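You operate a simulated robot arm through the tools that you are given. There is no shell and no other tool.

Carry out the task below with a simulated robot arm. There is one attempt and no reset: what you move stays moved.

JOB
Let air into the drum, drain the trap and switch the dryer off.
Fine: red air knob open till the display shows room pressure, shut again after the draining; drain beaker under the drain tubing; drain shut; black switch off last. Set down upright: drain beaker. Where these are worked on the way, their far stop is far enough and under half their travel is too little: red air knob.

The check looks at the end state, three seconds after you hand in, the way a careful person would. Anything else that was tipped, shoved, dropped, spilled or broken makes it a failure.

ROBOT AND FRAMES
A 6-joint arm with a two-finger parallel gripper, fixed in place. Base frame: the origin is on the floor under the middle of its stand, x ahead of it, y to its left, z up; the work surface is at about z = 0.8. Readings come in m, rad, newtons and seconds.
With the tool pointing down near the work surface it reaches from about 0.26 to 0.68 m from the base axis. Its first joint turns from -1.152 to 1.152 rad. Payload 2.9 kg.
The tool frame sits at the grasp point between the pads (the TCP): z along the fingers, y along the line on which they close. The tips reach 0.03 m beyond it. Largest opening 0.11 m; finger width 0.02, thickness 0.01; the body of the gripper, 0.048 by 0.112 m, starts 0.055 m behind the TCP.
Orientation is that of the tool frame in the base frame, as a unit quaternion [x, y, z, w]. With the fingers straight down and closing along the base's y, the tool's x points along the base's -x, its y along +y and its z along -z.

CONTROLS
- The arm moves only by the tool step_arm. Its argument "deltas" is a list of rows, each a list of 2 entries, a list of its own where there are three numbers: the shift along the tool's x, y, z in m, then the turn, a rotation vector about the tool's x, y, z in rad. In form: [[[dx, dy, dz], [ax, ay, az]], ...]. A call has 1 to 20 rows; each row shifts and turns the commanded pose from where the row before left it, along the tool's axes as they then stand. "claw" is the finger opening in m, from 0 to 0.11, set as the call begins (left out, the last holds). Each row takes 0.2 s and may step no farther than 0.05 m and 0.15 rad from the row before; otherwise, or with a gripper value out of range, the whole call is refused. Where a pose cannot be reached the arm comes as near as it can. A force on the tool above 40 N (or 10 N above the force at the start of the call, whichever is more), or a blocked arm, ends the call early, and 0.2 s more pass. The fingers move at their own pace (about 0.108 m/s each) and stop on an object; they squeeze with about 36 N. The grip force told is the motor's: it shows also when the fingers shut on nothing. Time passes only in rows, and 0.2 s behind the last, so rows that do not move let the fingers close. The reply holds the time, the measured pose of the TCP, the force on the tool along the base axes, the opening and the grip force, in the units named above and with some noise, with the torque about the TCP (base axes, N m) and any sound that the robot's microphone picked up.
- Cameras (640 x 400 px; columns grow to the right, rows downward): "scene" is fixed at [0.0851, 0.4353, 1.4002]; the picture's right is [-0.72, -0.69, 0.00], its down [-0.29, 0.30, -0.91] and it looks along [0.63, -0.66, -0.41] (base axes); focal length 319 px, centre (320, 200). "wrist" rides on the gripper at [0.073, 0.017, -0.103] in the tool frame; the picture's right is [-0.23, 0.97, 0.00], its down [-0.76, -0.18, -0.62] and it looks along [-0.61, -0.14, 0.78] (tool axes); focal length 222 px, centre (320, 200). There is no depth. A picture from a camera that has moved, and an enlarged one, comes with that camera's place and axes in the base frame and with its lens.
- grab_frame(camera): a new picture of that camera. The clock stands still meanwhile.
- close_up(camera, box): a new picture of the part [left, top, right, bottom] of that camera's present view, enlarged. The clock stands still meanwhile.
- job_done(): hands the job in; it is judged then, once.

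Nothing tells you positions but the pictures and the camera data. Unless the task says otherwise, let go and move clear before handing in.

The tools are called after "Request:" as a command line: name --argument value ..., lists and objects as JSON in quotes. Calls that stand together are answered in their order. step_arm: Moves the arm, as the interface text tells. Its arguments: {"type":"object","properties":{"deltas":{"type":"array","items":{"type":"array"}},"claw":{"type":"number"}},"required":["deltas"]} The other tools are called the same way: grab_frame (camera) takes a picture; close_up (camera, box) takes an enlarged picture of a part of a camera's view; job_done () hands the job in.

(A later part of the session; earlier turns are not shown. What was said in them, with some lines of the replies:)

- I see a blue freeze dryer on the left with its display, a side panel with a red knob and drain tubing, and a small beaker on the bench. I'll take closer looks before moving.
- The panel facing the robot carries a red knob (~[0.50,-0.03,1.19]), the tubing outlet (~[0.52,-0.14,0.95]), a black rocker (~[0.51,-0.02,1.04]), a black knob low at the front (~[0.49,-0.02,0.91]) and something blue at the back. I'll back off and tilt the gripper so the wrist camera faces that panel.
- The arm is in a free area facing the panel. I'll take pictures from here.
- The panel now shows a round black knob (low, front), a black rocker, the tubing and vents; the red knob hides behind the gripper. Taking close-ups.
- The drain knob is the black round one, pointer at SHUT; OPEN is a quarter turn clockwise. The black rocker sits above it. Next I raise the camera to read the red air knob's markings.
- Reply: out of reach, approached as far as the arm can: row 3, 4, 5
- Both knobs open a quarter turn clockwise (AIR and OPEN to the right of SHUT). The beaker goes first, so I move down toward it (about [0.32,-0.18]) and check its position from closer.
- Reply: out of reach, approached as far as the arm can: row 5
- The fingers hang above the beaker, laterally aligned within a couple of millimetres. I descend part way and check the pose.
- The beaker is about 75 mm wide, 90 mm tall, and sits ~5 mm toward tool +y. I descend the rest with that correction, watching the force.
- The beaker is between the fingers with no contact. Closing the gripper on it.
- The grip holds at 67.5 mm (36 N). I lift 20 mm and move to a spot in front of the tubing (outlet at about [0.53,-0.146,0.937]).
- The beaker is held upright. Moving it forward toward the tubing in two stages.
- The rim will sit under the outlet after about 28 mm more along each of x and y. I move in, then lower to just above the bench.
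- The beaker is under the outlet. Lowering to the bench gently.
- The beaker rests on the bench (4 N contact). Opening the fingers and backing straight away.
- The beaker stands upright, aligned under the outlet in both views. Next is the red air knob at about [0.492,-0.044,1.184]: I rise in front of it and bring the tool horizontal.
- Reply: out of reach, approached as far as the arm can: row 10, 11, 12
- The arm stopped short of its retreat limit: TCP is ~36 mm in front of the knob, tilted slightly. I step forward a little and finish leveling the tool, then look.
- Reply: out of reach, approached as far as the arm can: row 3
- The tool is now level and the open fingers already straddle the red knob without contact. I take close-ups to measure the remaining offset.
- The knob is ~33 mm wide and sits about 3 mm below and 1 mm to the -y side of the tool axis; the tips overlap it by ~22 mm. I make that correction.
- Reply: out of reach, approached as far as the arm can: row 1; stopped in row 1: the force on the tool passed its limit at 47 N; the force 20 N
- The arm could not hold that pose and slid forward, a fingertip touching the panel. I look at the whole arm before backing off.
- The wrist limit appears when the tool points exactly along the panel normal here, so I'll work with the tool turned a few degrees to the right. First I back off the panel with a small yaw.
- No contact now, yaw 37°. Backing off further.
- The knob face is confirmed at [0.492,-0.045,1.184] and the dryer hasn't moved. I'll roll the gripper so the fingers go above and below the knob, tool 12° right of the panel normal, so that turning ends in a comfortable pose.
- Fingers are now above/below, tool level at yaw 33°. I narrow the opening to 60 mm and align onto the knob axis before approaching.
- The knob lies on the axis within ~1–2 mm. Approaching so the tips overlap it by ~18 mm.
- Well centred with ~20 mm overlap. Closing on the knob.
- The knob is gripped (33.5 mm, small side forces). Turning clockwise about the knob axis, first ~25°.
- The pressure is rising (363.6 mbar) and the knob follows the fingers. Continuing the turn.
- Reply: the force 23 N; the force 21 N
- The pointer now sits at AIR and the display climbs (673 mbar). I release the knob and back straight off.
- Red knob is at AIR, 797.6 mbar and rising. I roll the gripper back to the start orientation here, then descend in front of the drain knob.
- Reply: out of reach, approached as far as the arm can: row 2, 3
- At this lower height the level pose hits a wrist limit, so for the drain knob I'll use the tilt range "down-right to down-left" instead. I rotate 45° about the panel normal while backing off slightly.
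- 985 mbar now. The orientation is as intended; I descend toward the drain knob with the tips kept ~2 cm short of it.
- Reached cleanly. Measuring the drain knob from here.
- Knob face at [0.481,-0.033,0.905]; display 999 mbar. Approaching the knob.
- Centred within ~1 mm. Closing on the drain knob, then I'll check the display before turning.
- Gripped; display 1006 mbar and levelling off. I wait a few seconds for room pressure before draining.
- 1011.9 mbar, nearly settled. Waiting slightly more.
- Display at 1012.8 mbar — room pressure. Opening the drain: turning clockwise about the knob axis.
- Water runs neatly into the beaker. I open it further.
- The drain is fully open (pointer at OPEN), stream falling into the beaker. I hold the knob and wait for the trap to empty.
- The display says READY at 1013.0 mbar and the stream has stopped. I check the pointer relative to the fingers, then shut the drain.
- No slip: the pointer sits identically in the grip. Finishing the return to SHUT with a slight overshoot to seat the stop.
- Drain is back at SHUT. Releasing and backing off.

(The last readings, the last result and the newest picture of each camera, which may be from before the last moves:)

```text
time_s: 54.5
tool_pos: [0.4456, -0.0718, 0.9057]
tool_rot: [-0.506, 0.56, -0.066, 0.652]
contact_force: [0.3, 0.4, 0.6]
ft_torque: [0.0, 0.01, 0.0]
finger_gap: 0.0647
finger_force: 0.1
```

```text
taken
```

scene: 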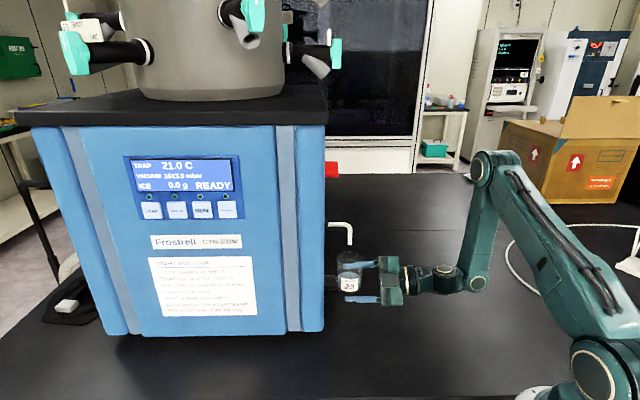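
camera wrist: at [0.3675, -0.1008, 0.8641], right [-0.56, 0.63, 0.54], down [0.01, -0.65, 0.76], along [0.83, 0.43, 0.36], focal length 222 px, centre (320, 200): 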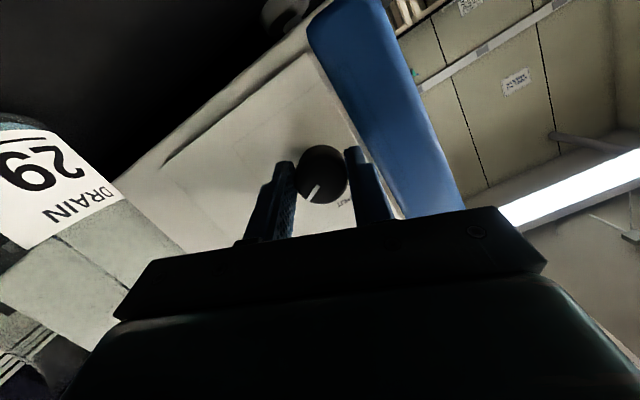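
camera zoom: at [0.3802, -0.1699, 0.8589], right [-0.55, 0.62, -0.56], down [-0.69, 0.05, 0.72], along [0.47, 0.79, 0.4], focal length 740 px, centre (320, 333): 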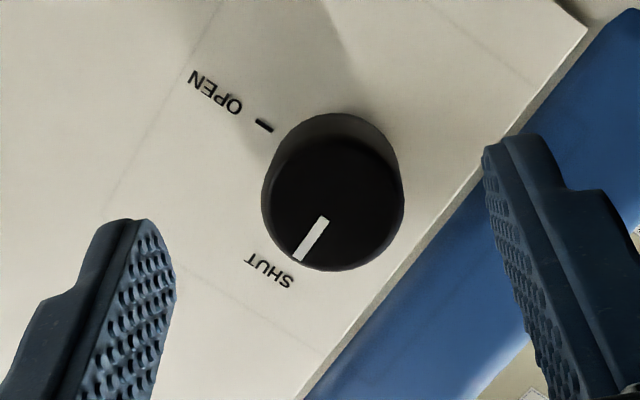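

Drain SHUT confirmed, beaker upright with the water. Next, back up to the red knob to shut it.

Request:
step_arm --deltas '[[[-0.025, -0.0306, -0.0052], [0, 0, 0]], [[-0.025, -0.0306, -0.0052], [0, 0, 0]], [[-0.025, -0.0306, -0.0052], [0, 0, 0]], [[-0.025, -0.0306, -0.0052], [0, 0, 0]], [[-0.025, -0.0306, -0.0052], [0, 0, 0]], [[-0.025, -0.0306, -0.0052], [0, 0, 0]], [[-0.025, -0.0306, -0.0052], [0, 0, 0]]]'

Request:
step_arm --deltas '[[[0, 0, 0], [-0.0297, 0, 0.1397]], [[0, 0, 0], [-0.0297, 0, 0.1397]], [[0, 0, 0], [-0.0297, 0, 0.1397]], [[0, 0, 0], [-0.0297, 0, 0.1397]], [[0, 0, 0], [-0.0297, 0, 0.1397]], [[0, 0, 0], [-0.0211, 0, 0.0992]]]'

Request:
close_up --camera "wrist" --box '[200, 70, 440, 250]'

Request:
close_up --camera "scene" --box '[310, 120, 430, 220]'

```text
time_s: 56.1
tool_pos: [0.4543, -0.0789, 1.1836]
tool_rot: [-0.506, 0.56, -0.068, 0.652]
contact_force: [-0.3, -0.3, 0.4]
ft_torque: [0.02, 0.0, -0.04]
finger_gap: 0.065
finger_force: 0.1
```

```text
time_s: 57.5
tool_pos: [0.4553, -0.08, 1.1843]
tool_rot: [-0.301, 0.717, 0.24, 0.582]
contact_force: [-0.4, -1.1, 0.0]
ft_torque: [0.01, 0.0, 0.03]
finger_gap: 0.0651
finger_force: 0.0
```

```text
2.22 times, centred on (320, 160) of wrist
camera zoom: at [0.361, -0.1499, 1.1331], right [-0.66, 0.72, 0.22], down [-0.2, -0.44, 0.88], along [0.73, 0.53, 0.43], focal length 494 px, centre (320, 289)
```

zoom: 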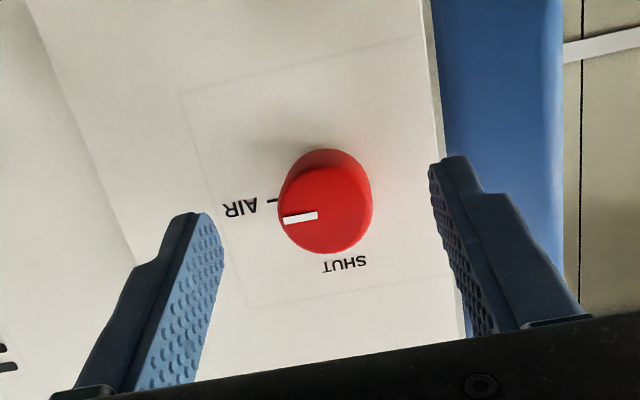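

```text
4.00 times, centred on (370, 170) of scene
camera zoom: at [0.0851, 0.4353, 1.4002], right [-0.72, -0.69, 0.0], down [-0.29, 0.3, -0.91], along [0.63, -0.66, -0.41], focal length 1276 px, centre (120, 320)
```

zoom: 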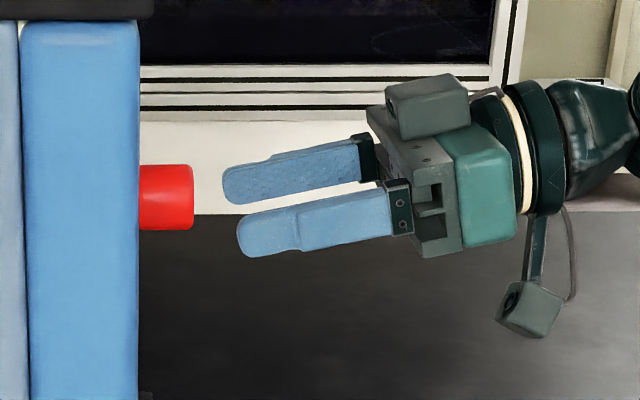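

Aligned in front of the red knob at AIR. Approaching to the earlier release pose and gripping.

Request:
step_arm --deltas '[[[-0.004, -0.0002, 0.019], [0, 0, 0]], [[-0.004, -0.0002, 0.019], [0, 0, 0]]]'

Request:
close_up --camera "wrist" --box '[240, 100, 400, 220]'

Request:
close_up --camera "scene" --box '[310, 120, 430, 220]'

```text
time_s: 58.1
tool_pos: [0.4837, -0.0537, 1.1833]
tool_rot: [-0.301, 0.716, 0.239, 0.583]
contact_force: [0.5, -0.4, 0.2]
ft_torque: [-0.03, 0.03, 0.02]
finger_gap: 0.0649
finger_force: 0.0
```

```text
3.33 times, centred on (320, 160) of wrist
camera zoom: at [0.3887, -0.1231, 1.1332], right [-0.66, 0.72, 0.21], down [-0.2, -0.44, 0.88], along [0.73, 0.53, 0.43], focal length 740 px, centre (320, 333)
```

zoom: 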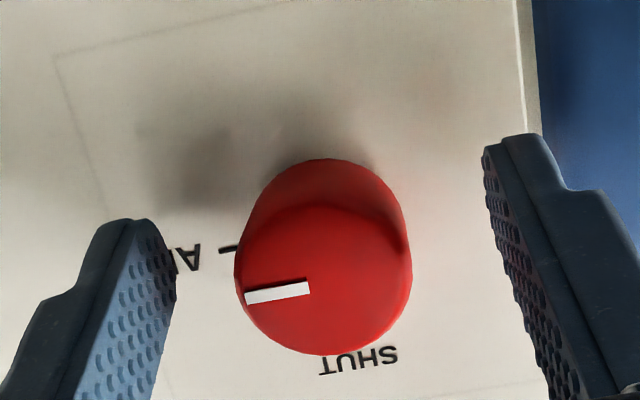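

```text
4.00 times, centred on (370, 170) of scene
camera zoom: at [0.0851, 0.4353, 1.4002], right [-0.72, -0.69, 0.0], down [-0.29, 0.3, -0.91], along [0.63, -0.66, -0.41], focal length 1276 px, centre (120, 320)
```

zoom: 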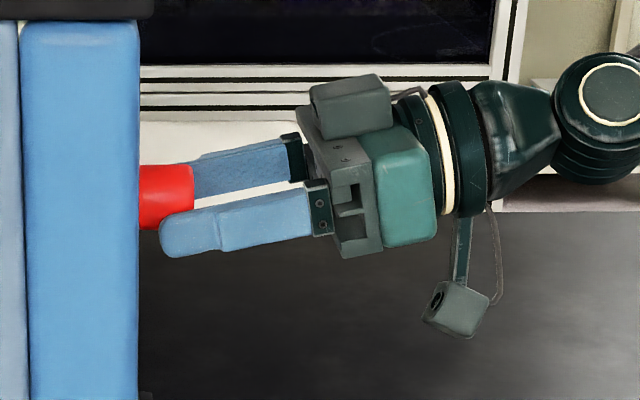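

Request:
step_arm --deltas '[[[-0.001, 0.0003, 0], [0, 0, 0]], [[0, 0, 0], [0, 0, 0]], [[0, 0, 0], [0, 0, 0]]]' --claw 0.02

Request:
step_arm --deltas '[[[0, 0, 0], [0.0297, 0, -0.1397]], [[0, 0, 0], [0.0297, 0, -0.1397]], [[0, 0, 0], [0.0297, 0, -0.1397]], [[0, 0, 0], [0.0297, 0, -0.1397]], [[0, 0, 0], [0.0297, 0, -0.1397]]]'

Request:
close_up --camera "wrist" --box '[240, 100, 400, 220]'

```text
time_s: 58.9
tool_pos: [0.4825, -0.0541, 1.1834]
tool_rot: [-0.3, 0.718, 0.237, 0.582]
contact_force: [6.7, -0.5, -6.3]
ft_torque: [0.42, -0.45, -0.79]
finger_gap: 0.0336
finger_force: 45.1
```

```text
time_s: 60.1
tool_pos: [0.4846, -0.0535, 1.1831]
tool_rot: [-0.484, 0.586, -0.031, 0.649]
contact_force: [21.8, -7.5, -6.1]
ft_torque: [-0.05, 0.05, 0.18]
finger_gap: 0.0335
finger_force: 45.3
```

```text
3.33 times, centred on (320, 160) of wrist
camera zoom: at [0.4154, -0.1497, 1.1356], right [-0.59, 0.65, -0.48], down [-0.64, 0.0, 0.77], along [0.5, 0.76, 0.42], focal length 740 px, centre (320, 333)
```

zoom: 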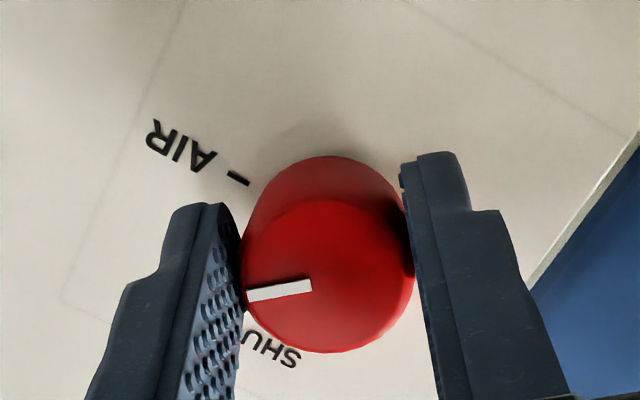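

Side force has crept to ~23 N, so I nudge the tool 1 mm in the relieving direction while continuing to turn.

Request:
step_arm --deltas '[[[0.001, -0.0007, 0], [0.0297, 0, -0.1397]], [[0, 0, 0], [0.0297, 0, -0.1397]], [[0, 0, 0], [0.0297, 0, -0.1397]]]'

```text
time_s: 60.9
tool_pos: [0.4832, -0.0542, 1.184]
tool_rot: [-0.566, 0.47, -0.19, 0.65]
contact_force: [14.4, -6.7, 3.0]
ft_torque: [-0.58, 0.59, -0.66]
finger_gap: 0.0334
finger_force: 44.8
```

Request:
step_arm --deltas '[[[0, 0, 0], [0.0297, 0, -0.1397]], [[0, 0, 0], [0.0297, 0, -0.1397]], [[0, 0, 0], [0.0297, 0, -0.1397]], [[0, 0, 0], [0.0062, 0, -0.0293]]]'

Request:
close_up --camera "wrist" --box '[220, 70, 460, 250]'

Request:
close_up --camera "scene" --box '[120, 140, 260, 230]'

```text
time_s: 61.9
tool_pos: [0.4842, -0.0545, 1.1851]
tool_rot: [0.625, -0.322, 0.351, -0.619]
contact_force: [15.7, -7.9, 8.5]
ft_torque: [-0.02, 0.39, -0.57]
finger_gap: 0.0334
finger_force: 44.9
```

```text
2.22 times, centred on (340, 160) of wrist
camera zoom: at [0.4367, -0.1709, 1.1693], right [-0.09, 0.16, -0.98], down [-0.94, 0.3, 0.14], along [0.32, 0.94, 0.13], focal length 494 px, centre (276, 289)
```

zoom: 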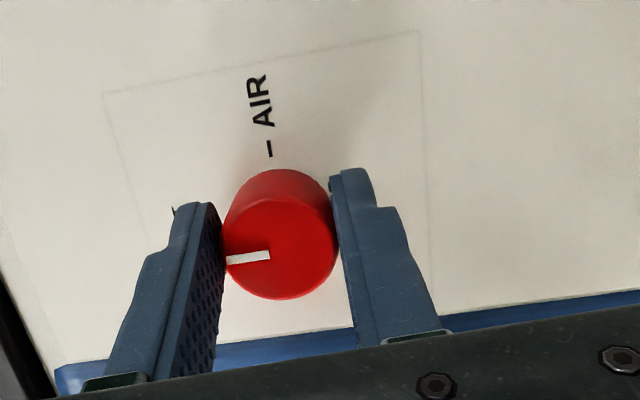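

```text
4.44 times, centred on (190, 185) of scene
camera zoom: at [0.0855, 0.4351, 1.4003], right [-0.72, -0.69, 0.0], down [-0.29, 0.3, -0.91], along [0.63, -0.66, -0.41], focal length 1418 px, centre (898, 267)
```

zoom: 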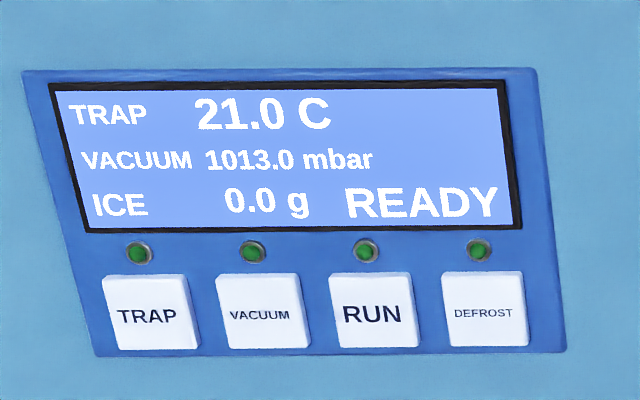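

The pointer should be back at SHUT. Releasing, backing off, and checking.

Request:
step_arm --deltas '[[[0, 0, 0], [0, 0, 0]], [[0, 0, 0], [0, 0, 0]]]' --claw 0.065

Request:
step_arm --deltas '[[[0.0042, 0, -0.0196], [0, 0, 0]], [[0.0042, 0, -0.0196], [0, 0, 0]]]'

Request:
close_up --camera "wrist" --box '[220, 50, 540, 250]'

Request:
grab_frame --camera "wrist"

```text
time_s: 62.5
tool_pos: [0.4831, -0.0544, 1.1836]
tool_rot: [0.625, -0.323, 0.349, -0.618]
contact_force: [0.4, 0.2, -0.4]
ft_torque: [0.0, -0.03, 0.04]
finger_gap: 0.0647
finger_force: 0.2
```

```text
time_s: 63.1
tool_pos: [0.4574, -0.0838, 1.1849]
tool_rot: [0.625, -0.324, 0.35, -0.618]
contact_force: [0.2, 0.4, -0.1]
ft_torque: [-0.04, 0.0, 0.01]
finger_gap: 0.065
finger_force: 0.1
```

```text
2.00 times, centred on (380, 150) of wrist
camera zoom: at [0.408, -0.1994, 1.1689], right [-0.1, 0.16, -0.98], down [-0.94, 0.3, 0.14], along [0.32, 0.94, 0.13], focal length 444 px, centre (200, 300)
```

zoom: 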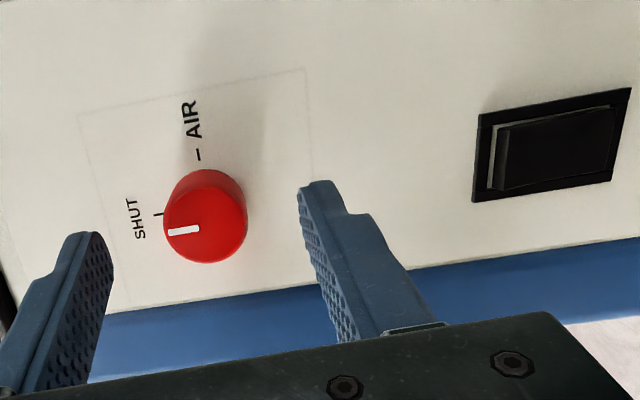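

```text
taken
camera wrist: at [0.408, -0.1994, 1.1689], right [-0.1, 0.16, -0.98], down [-0.94, 0.3, 0.14], along [0.32, 0.94, 0.13], focal length 222 px, centre (320, 200)
```

wrist: 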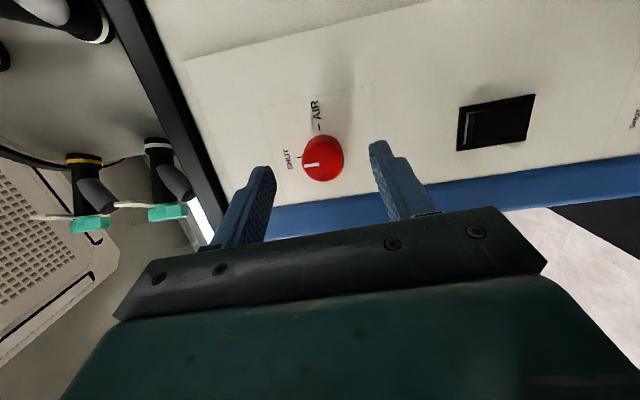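

Red knob is back at SHUT. Last is the black rocker switch; I take a close look at how it is tilted.

Request:
close_up --camera "wrist" --box '[440, 80, 560, 160]'

```text
5.00 times, centred on (500, 120) of wrist
camera zoom: at [0.408, -0.1994, 1.1689], right [-0.1, 0.16, -0.98], down [-0.94, 0.3, 0.14], along [0.32, 0.94, 0.13], focal length 1111 px, centre (-580, 600)
```

zoom: 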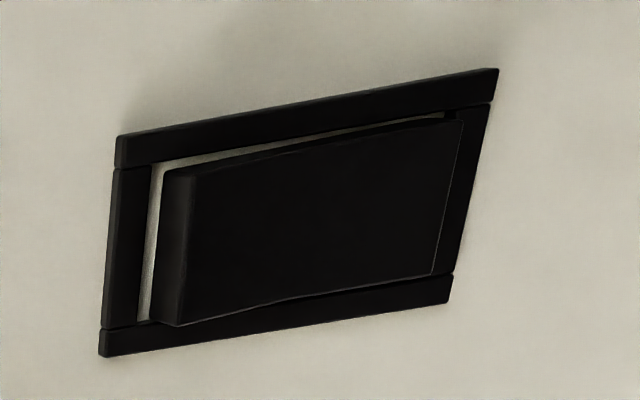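

The rocker's top end sticks out and the bottom is pressed in (power on), so pressing the top end (~[0.506,-0.028,1.06]) turns it off. I roll back, close the fingers and descend in front of it.

Request:
step_arm --deltas '[[[0, 0, 0], [-0.0297, 0, 0.1397]], [[0, 0, 0], [-0.0297, 0, 0.1397]], [[0, 0, 0], [-0.0297, 0, 0.1397]], [[0, 0, 0], [-0.0297, 0, 0.1397]], [[0, 0, 0], [-0.0297, 0, 0.1397]], [[0, 0, 0], [-0.0297, 0, 0.1397]], [[0, 0, 0], [-0.0297, 0, 0.1397]], [[0, 0, 0], [-0.0297, 0, 0.1397]], [[0, 0, 0], [-0.0297, 0, 0.1397]], [[0, 0, 0], [-0.0297, 0, 0.1397]], [[0, 0, 0], [-0.0297, 0, 0.1397]], [[0, 0, 0], [-0.0062, 0, 0.0293]]]'

Request:
step_arm --deltas '[[[0.0315, 0.0012, 0.0067], [0, 0, 0]], [[0.0315, 0.0012, 0.0067], [0, 0, 0]], [[0.0315, 0.0012, 0.0067], [0, 0, 0]], [[0.0315, 0.0012, 0.0067], [0, 0, 0]]]' --claw 0.0

Request:
grab_frame --camera "wrist"

Request:
close_up --camera "scene" --box '[310, 150, 430, 250]'

```text
time_s: 65.7
tool_pos: [0.4562, -0.0826, 1.1842]
tool_rot: [-0.3, 0.716, 0.239, 0.582]
contact_force: [0.4, 0.1, 0.3]
ft_torque: [-0.04, 0.01, 0.02]
finger_gap: 0.065
finger_force: 0.1
```

```text
time_s: 66.7
tool_pos: [0.4524, -0.08, 1.0555]
tool_rot: [-0.301, 0.717, 0.237, 0.583]
contact_force: [-0.8, -0.3, 0.3]
ft_torque: [-0.02, -0.03, 0.03]
finger_gap: 0.0
finger_force: 36.4
```

```text
taken
camera wrist: at [0.3587, -0.1504, 1.0043], right [-0.66, 0.72, 0.21], down [-0.2, -0.44, 0.88], along [0.73, 0.53, 0.43], focal length 222 px, centre (320, 200)
```

wrist: 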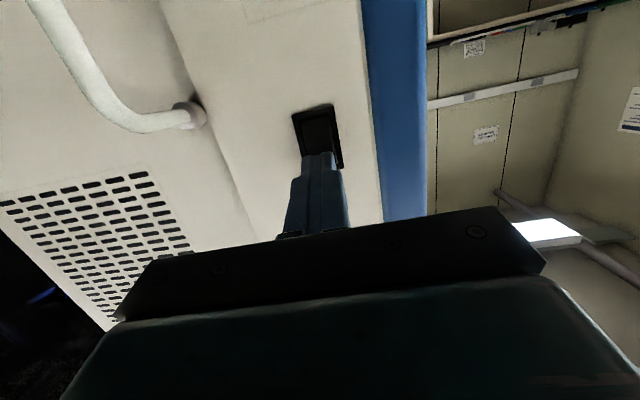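

```text
4.00 times, centred on (370, 200) of scene
camera zoom: at [0.0851, 0.4353, 1.4002], right [-0.72, -0.69, 0.0], down [-0.29, 0.3, -0.91], along [0.63, -0.66, -0.41], focal length 1276 px, centre (120, 200)
```

zoom: 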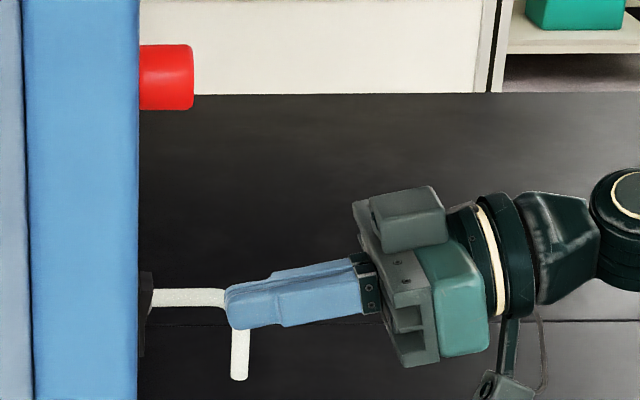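

The closed fingertips are in front of the rocker. Zooming in to check the heights before pressing.

Request:
close_up --camera "scene" --box '[335, 205, 391, 245]'

Request:
close_up --camera "wrist" --box '[270, 85, 370, 185]'

```text
10.00 times, centred on (363, 225) of scene
camera zoom: at [0.0851, 0.4353, 1.4002], right [-0.72, -0.69, 0.0], down [-0.29, 0.3, -0.91], along [0.63, -0.66, -0.41], focal length 3189 px, centre (-110, -50)
```

zoom: 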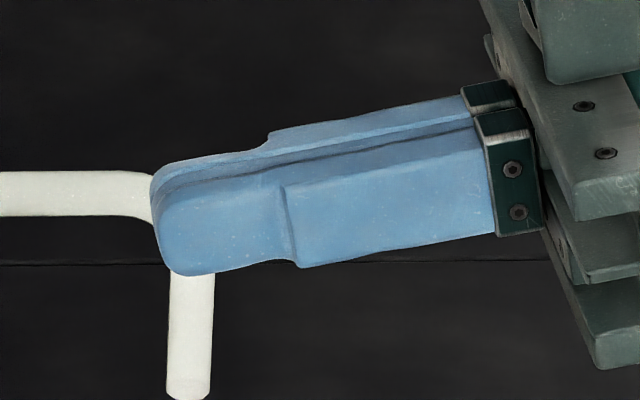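

```text
4.00 times, centred on (320, 135) of wrist
camera zoom: at [0.3587, -0.1504, 1.0043], right [-0.66, 0.72, 0.21], down [-0.2, -0.44, 0.88], along [0.73, 0.53, 0.43], focal length 888 px, centre (320, 460)
```

zoom: 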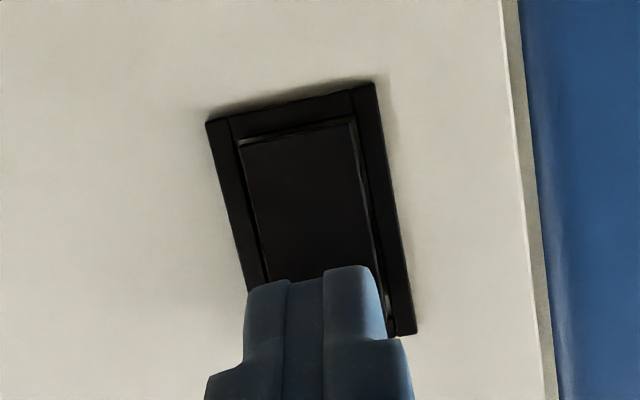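

The tip centre lines up ~3 mm left of and slightly low on the raised end. I correct (3 mm right, 4 mm up) and advance to just short of contact.

Request:
step_arm --deltas '[[[-0.0039, -0.003, -0.0008], [0, 0, 0]], [[-0.0035, 0, 0.0166], [0, 0, 0]], [[-0.0031, 0, 0.0147], [0, 0, 0]]]'

Request:
close_up --camera "scene" --box '[325, 205, 381, 245]'

Request:
close_up --camera "wrist" --box '[270, 85, 370, 185]'

```text
time_s: 67.5
tool_pos: [0.4788, -0.0601, 1.0596]
tool_rot: [-0.301, 0.716, 0.238, 0.583]
contact_force: [-0.3, 0.2, -0.6]
ft_torque: [0.01, 0.0, 0.03]
finger_gap: 0.0
finger_force: 35.8
```

```text
10.00 times, centred on (353, 225) of scene
camera zoom: at [0.0851, 0.4353, 1.4002], right [-0.72, -0.69, 0.0], down [-0.29, 0.3, -0.91], along [0.63, -0.66, -0.41], focal length 3189 px, centre (-10, -50)
```

zoom: 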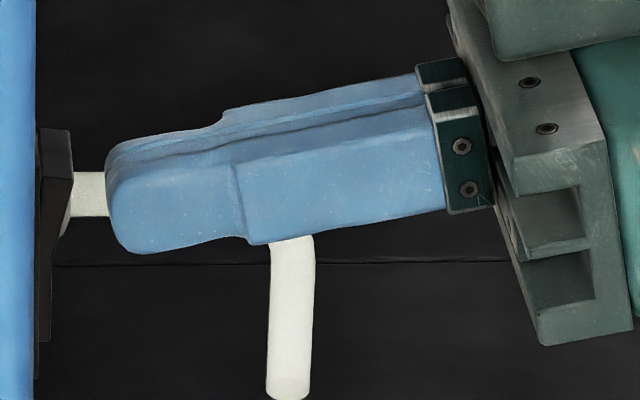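

```text
4.00 times, centred on (320, 135) of wrist
camera zoom: at [0.3837, -0.1292, 1.0089], right [-0.66, 0.72, 0.21], down [-0.2, -0.44, 0.88], along [0.73, 0.53, 0.43], focal length 888 px, centre (320, 460)
```

zoom: 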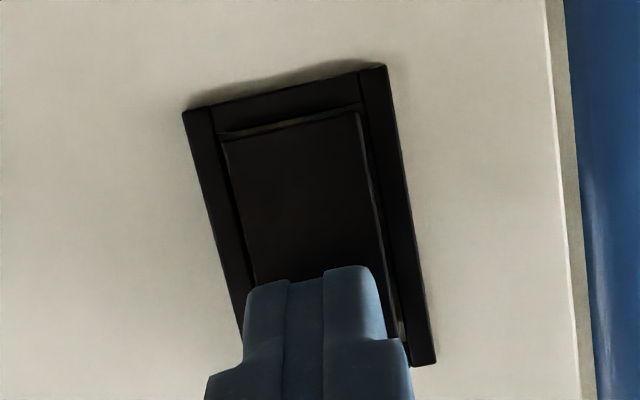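

Profile is clear: the raised end's top edge is ~4 mm above the fingertips' leading edge, gap ~8 mm. Pressing in small steps.

Request:
step_arm --deltas '[[[-0.00083, 0, 0.0039], [0, 0, 0]], [[-0.00062, 0, 0.0029], [0, 0, 0]], [[-0.00042, 0, 0.00196], [0, 0, 0]], [[-0.00042, 0, 0.00196], [0, 0, 0]]]'

Request:
close_up --camera "scene" --box '[325, 205, 381, 245]'

```text
time_s: 68.5
tool_pos: [0.4851, -0.0511, 1.06]
tool_rot: [-0.301, 0.717, 0.238, 0.582]
contact_force: [-7.8, -5.0, 0.6]
ft_torque: [-0.05, -0.08, 0.1]
finger_gap: 0.0
finger_force: 35.5
```

```text
10.00 times, centred on (353, 225) of scene
camera zoom: at [0.0849, 0.4352, 1.4003], right [-0.72, -0.69, 0.0], down [-0.29, 0.3, -0.91], along [0.63, -0.66, -0.41], focal length 3189 px, centre (-10, -50)
```

zoom: 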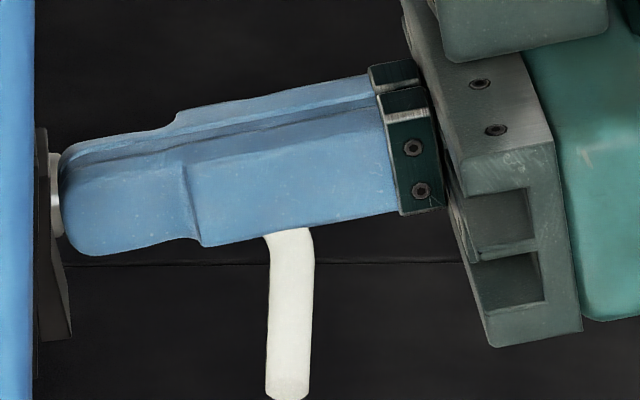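

The rocker has flipped — its lower end now sticks out. Checking the display.

Request:
grab_frame --camera "scene"

Request:
close_up --camera "scene" --box '[120, 140, 260, 230]'

```text
taken
```

scene: 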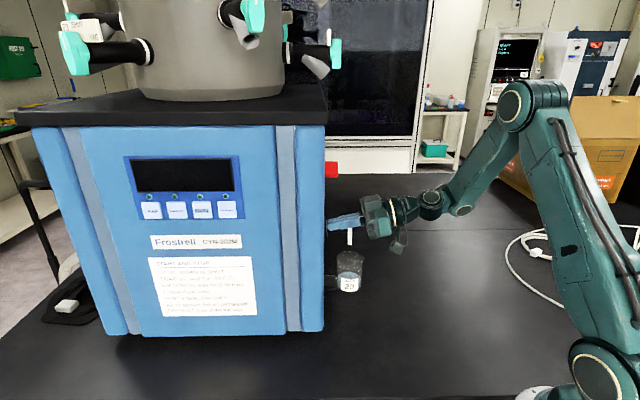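

```text
4.44 times, centred on (190, 185) of scene
camera zoom: at [0.0849, 0.4352, 1.4003], right [-0.72, -0.69, 0.0], down [-0.29, 0.3, -0.91], along [0.63, -0.66, -0.41], focal length 1418 px, centre (898, 267)
```

zoom: 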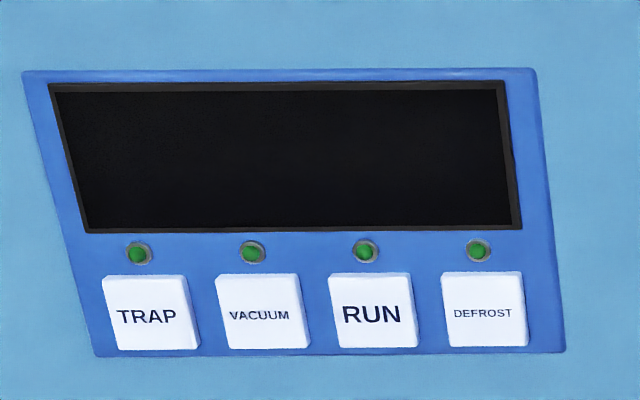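

The display is dark: the dryer is off. Backing off from the panel and checking everything.

Request:
step_arm --deltas '[[[0.0021, 0, -0.0098], [0, 0, 0]], [[0.0042, 0, -0.0196], [0, 0, 0]], [[0.0021, 0, -0.0098], [0, 0, 0]]]'

Request:
grab_frame --camera "scene"

Request:
grab_frame --camera "wrist"

```text
time_s: 69.3
tool_pos: [0.4576, -0.0804, 1.0592]
tool_rot: [-0.301, 0.716, 0.238, 0.582]
contact_force: [0.2, 0.2, -0.3]
ft_torque: [0.01, 0.0, 0.06]
finger_gap: 0.0
finger_force: 36.0
```

```text
taken
```

scene: 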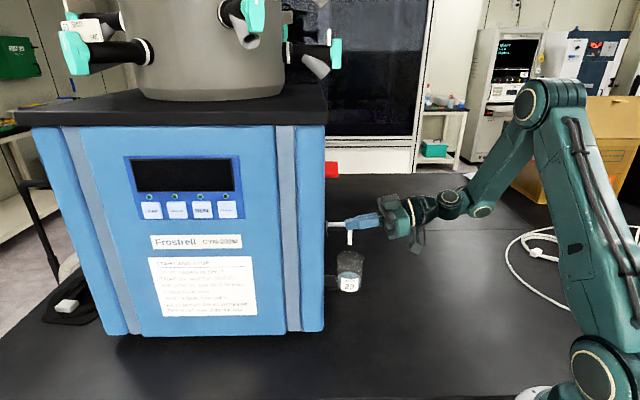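

```text
taken
camera wrist: at [0.3622, -0.1498, 1.009], right [-0.66, 0.72, 0.21], down [-0.2, -0.44, 0.88], along [0.73, 0.53, 0.43], focal length 222 px, centre (320, 200)
```

wrist: 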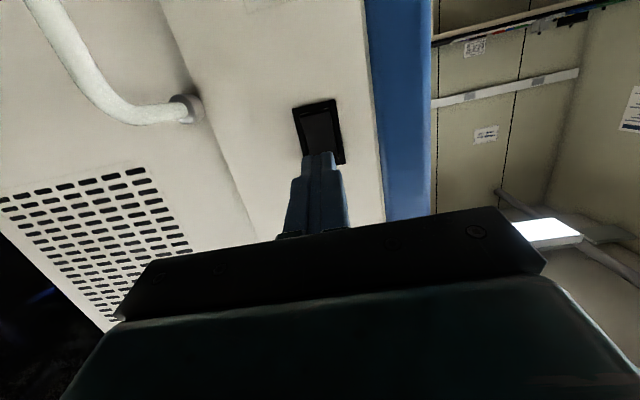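

Clear of the switch. I tilt the tool down and retreat for a final look at knobs, switch and beaker.

Request:
step_arm --deltas '[[[0, 0, 0], [0, 0.14, 0]], [[0, 0, 0], [0, 0.14, 0]], [[0, 0, 0], [0, 0.14, 0]], [[0, 0, 0], [0, 0.14, 0]], [[0.02, 0, -0.025], [0, 0, 0]], [[0.02, 0, -0.025], [0, 0, 0]], [[0.02, 0, -0.025], [0, 0, 0]]]'

Request:
grab_frame --camera "wrist"

Request:
grab_frame --camera "scene"

```text
time_s: 70.9
tool_pos: [0.3897, -0.147, 1.0672]
tool_rot: [-0.355, 0.85, 0.146, 0.362]
contact_force: [-0.1, -0.2, -0.3]
ft_torque: [-0.02, 0.02, 0.02]
finger_gap: 0.0
finger_force: 35.8
```

```text
taken
camera wrist: at [0.2886, -0.2227, 1.0875], right [-0.58, 0.8, 0.15], down [0.18, -0.06, 0.98], along [0.8, 0.6, -0.11], focal length 222 px, centre (320, 200)
```

wrist: 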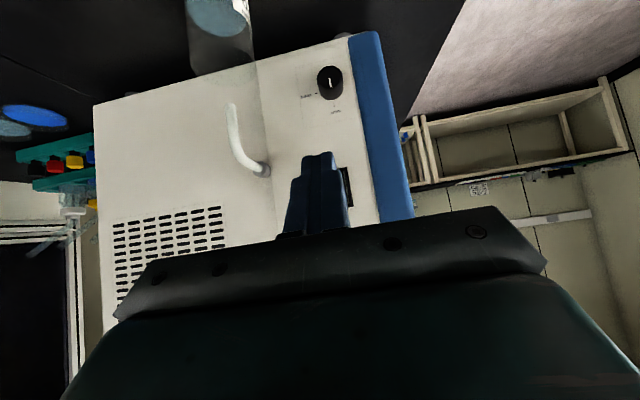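

```text
taken
```

scene: 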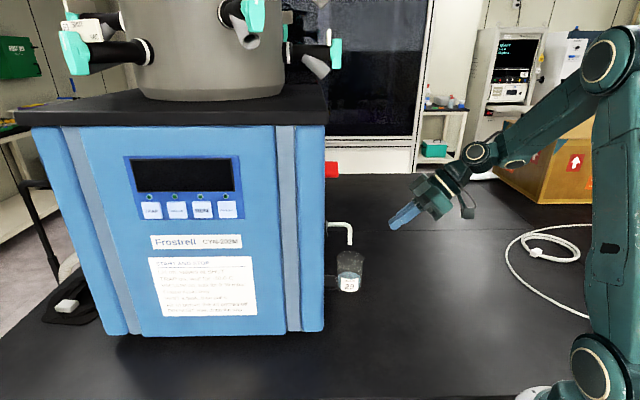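

Request:
close_up --camera "wrist" --box '[280, 50, 380, 125]'

Request:
close_up --camera "wrist" --box '[150, 0, 300, 110]'

Request:
close_up --camera "scene" --box '[310, 200, 410, 310]'

```text
5.33 times, centred on (330, 88) of wrist
camera zoom: at [0.2886, -0.2227, 1.0875], right [-0.58, 0.8, 0.15], down [0.18, -0.06, 0.98], along [0.8, 0.6, -0.11], focal length 1185 px, centre (267, 800)
```

zoom: 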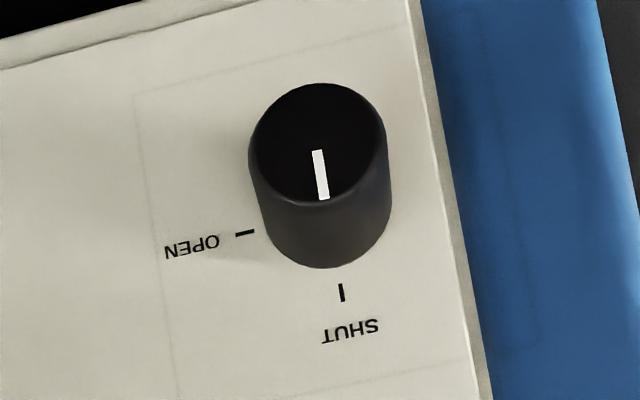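

```text
3.64 times, centred on (225, 55) of wrist
camera zoom: at [0.2886, -0.2227, 1.0875], right [-0.58, 0.8, 0.15], down [0.18, -0.06, 0.98], along [0.8, 0.6, -0.11], focal length 808 px, centre (666, 727)
```

zoom: 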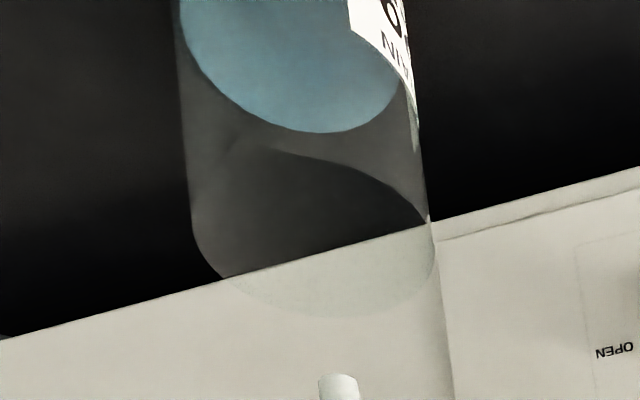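

```text
3.64 times, centred on (360, 255) of scene
camera zoom: at [0.0851, 0.4354, 1.4002], right [-0.72, -0.69, 0.0], down [-0.29, 0.3, -0.91], along [0.63, -0.66, -0.41], focal length 1160 px, centre (174, 0)
```

zoom: 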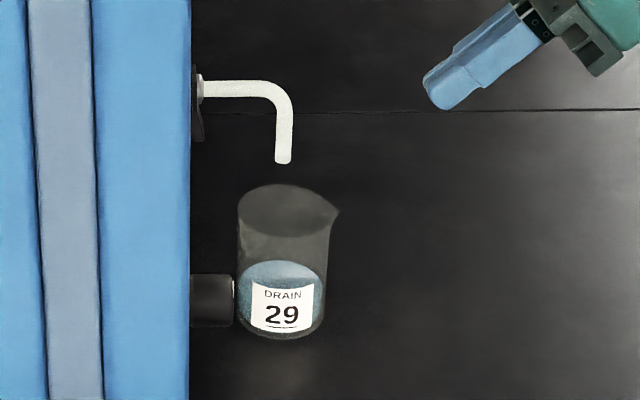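

Drain knob SHUT, beaker upright under the tubing with the water in it, no spill visible. One last look at the red knob and rocker from a higher, sideways position.

Request:
step_arm --deltas '[[[-0.0251, -0.015, -0.0244], [0, 0, 0]], [[-0.0251, -0.015, -0.0244], [0, 0, 0]], [[-0.0251, -0.015, -0.0244], [0, 0, 0]], [[-0.0251, -0.015, -0.0244], [0, 0, 0]]]' --claw 0.06

Request:
grab_frame --camera "wrist"

Request:
close_up --camera "wrist" --box '[320, 60, 480, 200]'

```text
time_s: 71.9
tool_pos: [0.4322, -0.1899, 1.2081]
tool_rot: [-0.356, 0.849, 0.147, 0.361]
contact_force: [-0.6, 0.3, 0.9]
ft_torque: [0.0, -0.01, 0.0]
finger_gap: 0.0599
finger_force: 0.0
```

```text
taken
camera wrist: at [0.3307, -0.2655, 1.2273], right [-0.58, 0.8, 0.15], down [0.18, -0.06, 0.98], along [0.8, 0.6, -0.11], focal length 222 px, centre (320, 200)
```

wrist: 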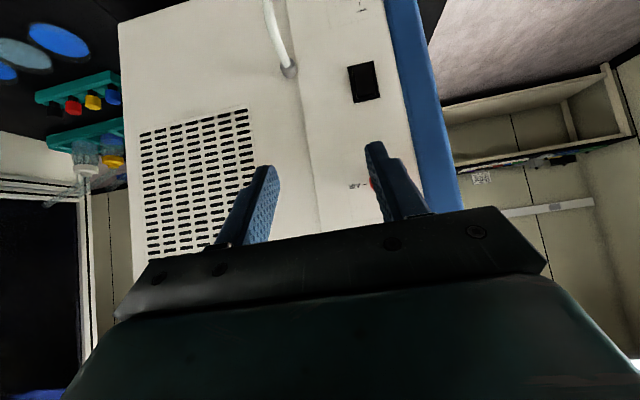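

```text
2.86 times, centred on (400, 130) of wrist
camera zoom: at [0.3307, -0.2655, 1.2273], right [-0.58, 0.8, 0.15], down [0.18, -0.06, 0.98], along [0.8, 0.6, -0.11], focal length 635 px, centre (91, 400)
```

zoom: 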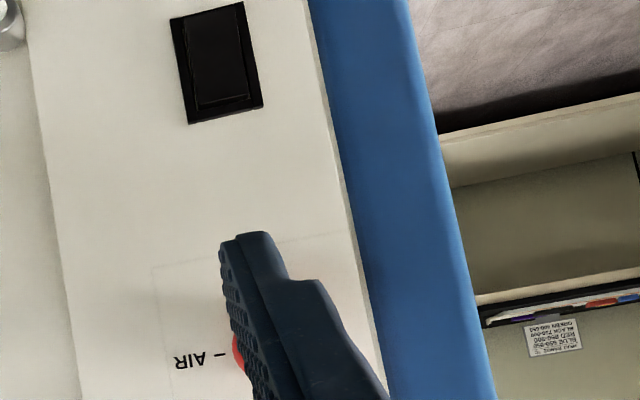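

The finger hides the knob; closing the gripper to reveal it.

Request:
step_arm --deltas '[[[-0.01, 0, -0.01], [0, 0, 0]], [[0, 0, 0], [0, 0, 0]]]' --claw 0.0

Request:
close_up --camera "wrist" --box '[320, 60, 480, 200]'

```text
time_s: 72.5
tool_pos: [0.4322, -0.1904, 1.2227]
tool_rot: [-0.355, 0.85, 0.145, 0.361]
contact_force: [-0.2, -0.6, 0.0]
ft_torque: [0.01, -0.02, -0.02]
finger_gap: 0.0
finger_force: 36.2
```

```text
2.86 times, centred on (400, 130) of wrist
camera zoom: at [0.3303, -0.2653, 1.2418], right [-0.58, 0.8, 0.15], down [0.18, -0.06, 0.98], along [0.8, 0.6, -0.11], focal length 635 px, centre (91, 400)
```

zoom: 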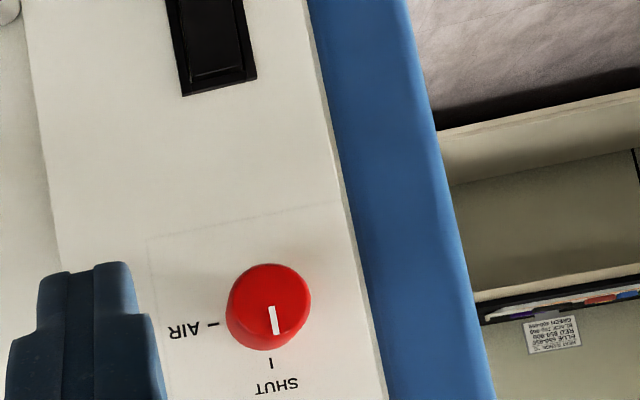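

The red knob points at SHUT, the drain knob is at SHUT, the rocker is off with the display dark, and the beaker stands upright under the tubing with the water in it. The arm is clear, so I hand the job in.

Request:
job_done

```text
The job is handed in.
```

The drum is vented, the trap is drained and the dryer is switched off. I've handed the job in, and the result of the check isn't back yet.

- **Air:** I turned the red knob to AIR and waited for the display to reach room pressure. It read 1012.8 mbar when I opened the drain and settled at 1013.0. After draining I turned the knob back, and it points at SHUT.
- **Drain:** I set the beaker upright under the drain tubing before opening the drain. The water ran into it until the flow stopped and the display changed from DRAIN WATER to READY. The drain knob is back at SHUT, and I saw no water on the bench.
- **Power:** I pressed the black switch last, and the display is dark.

While lining up on the red knob, the arm slid forward and a fingertip pressed the side panel with about 47 N. The camera pictures afterwards showed no movement of the dryer. The arm is now clear of the dryer and the beaker.
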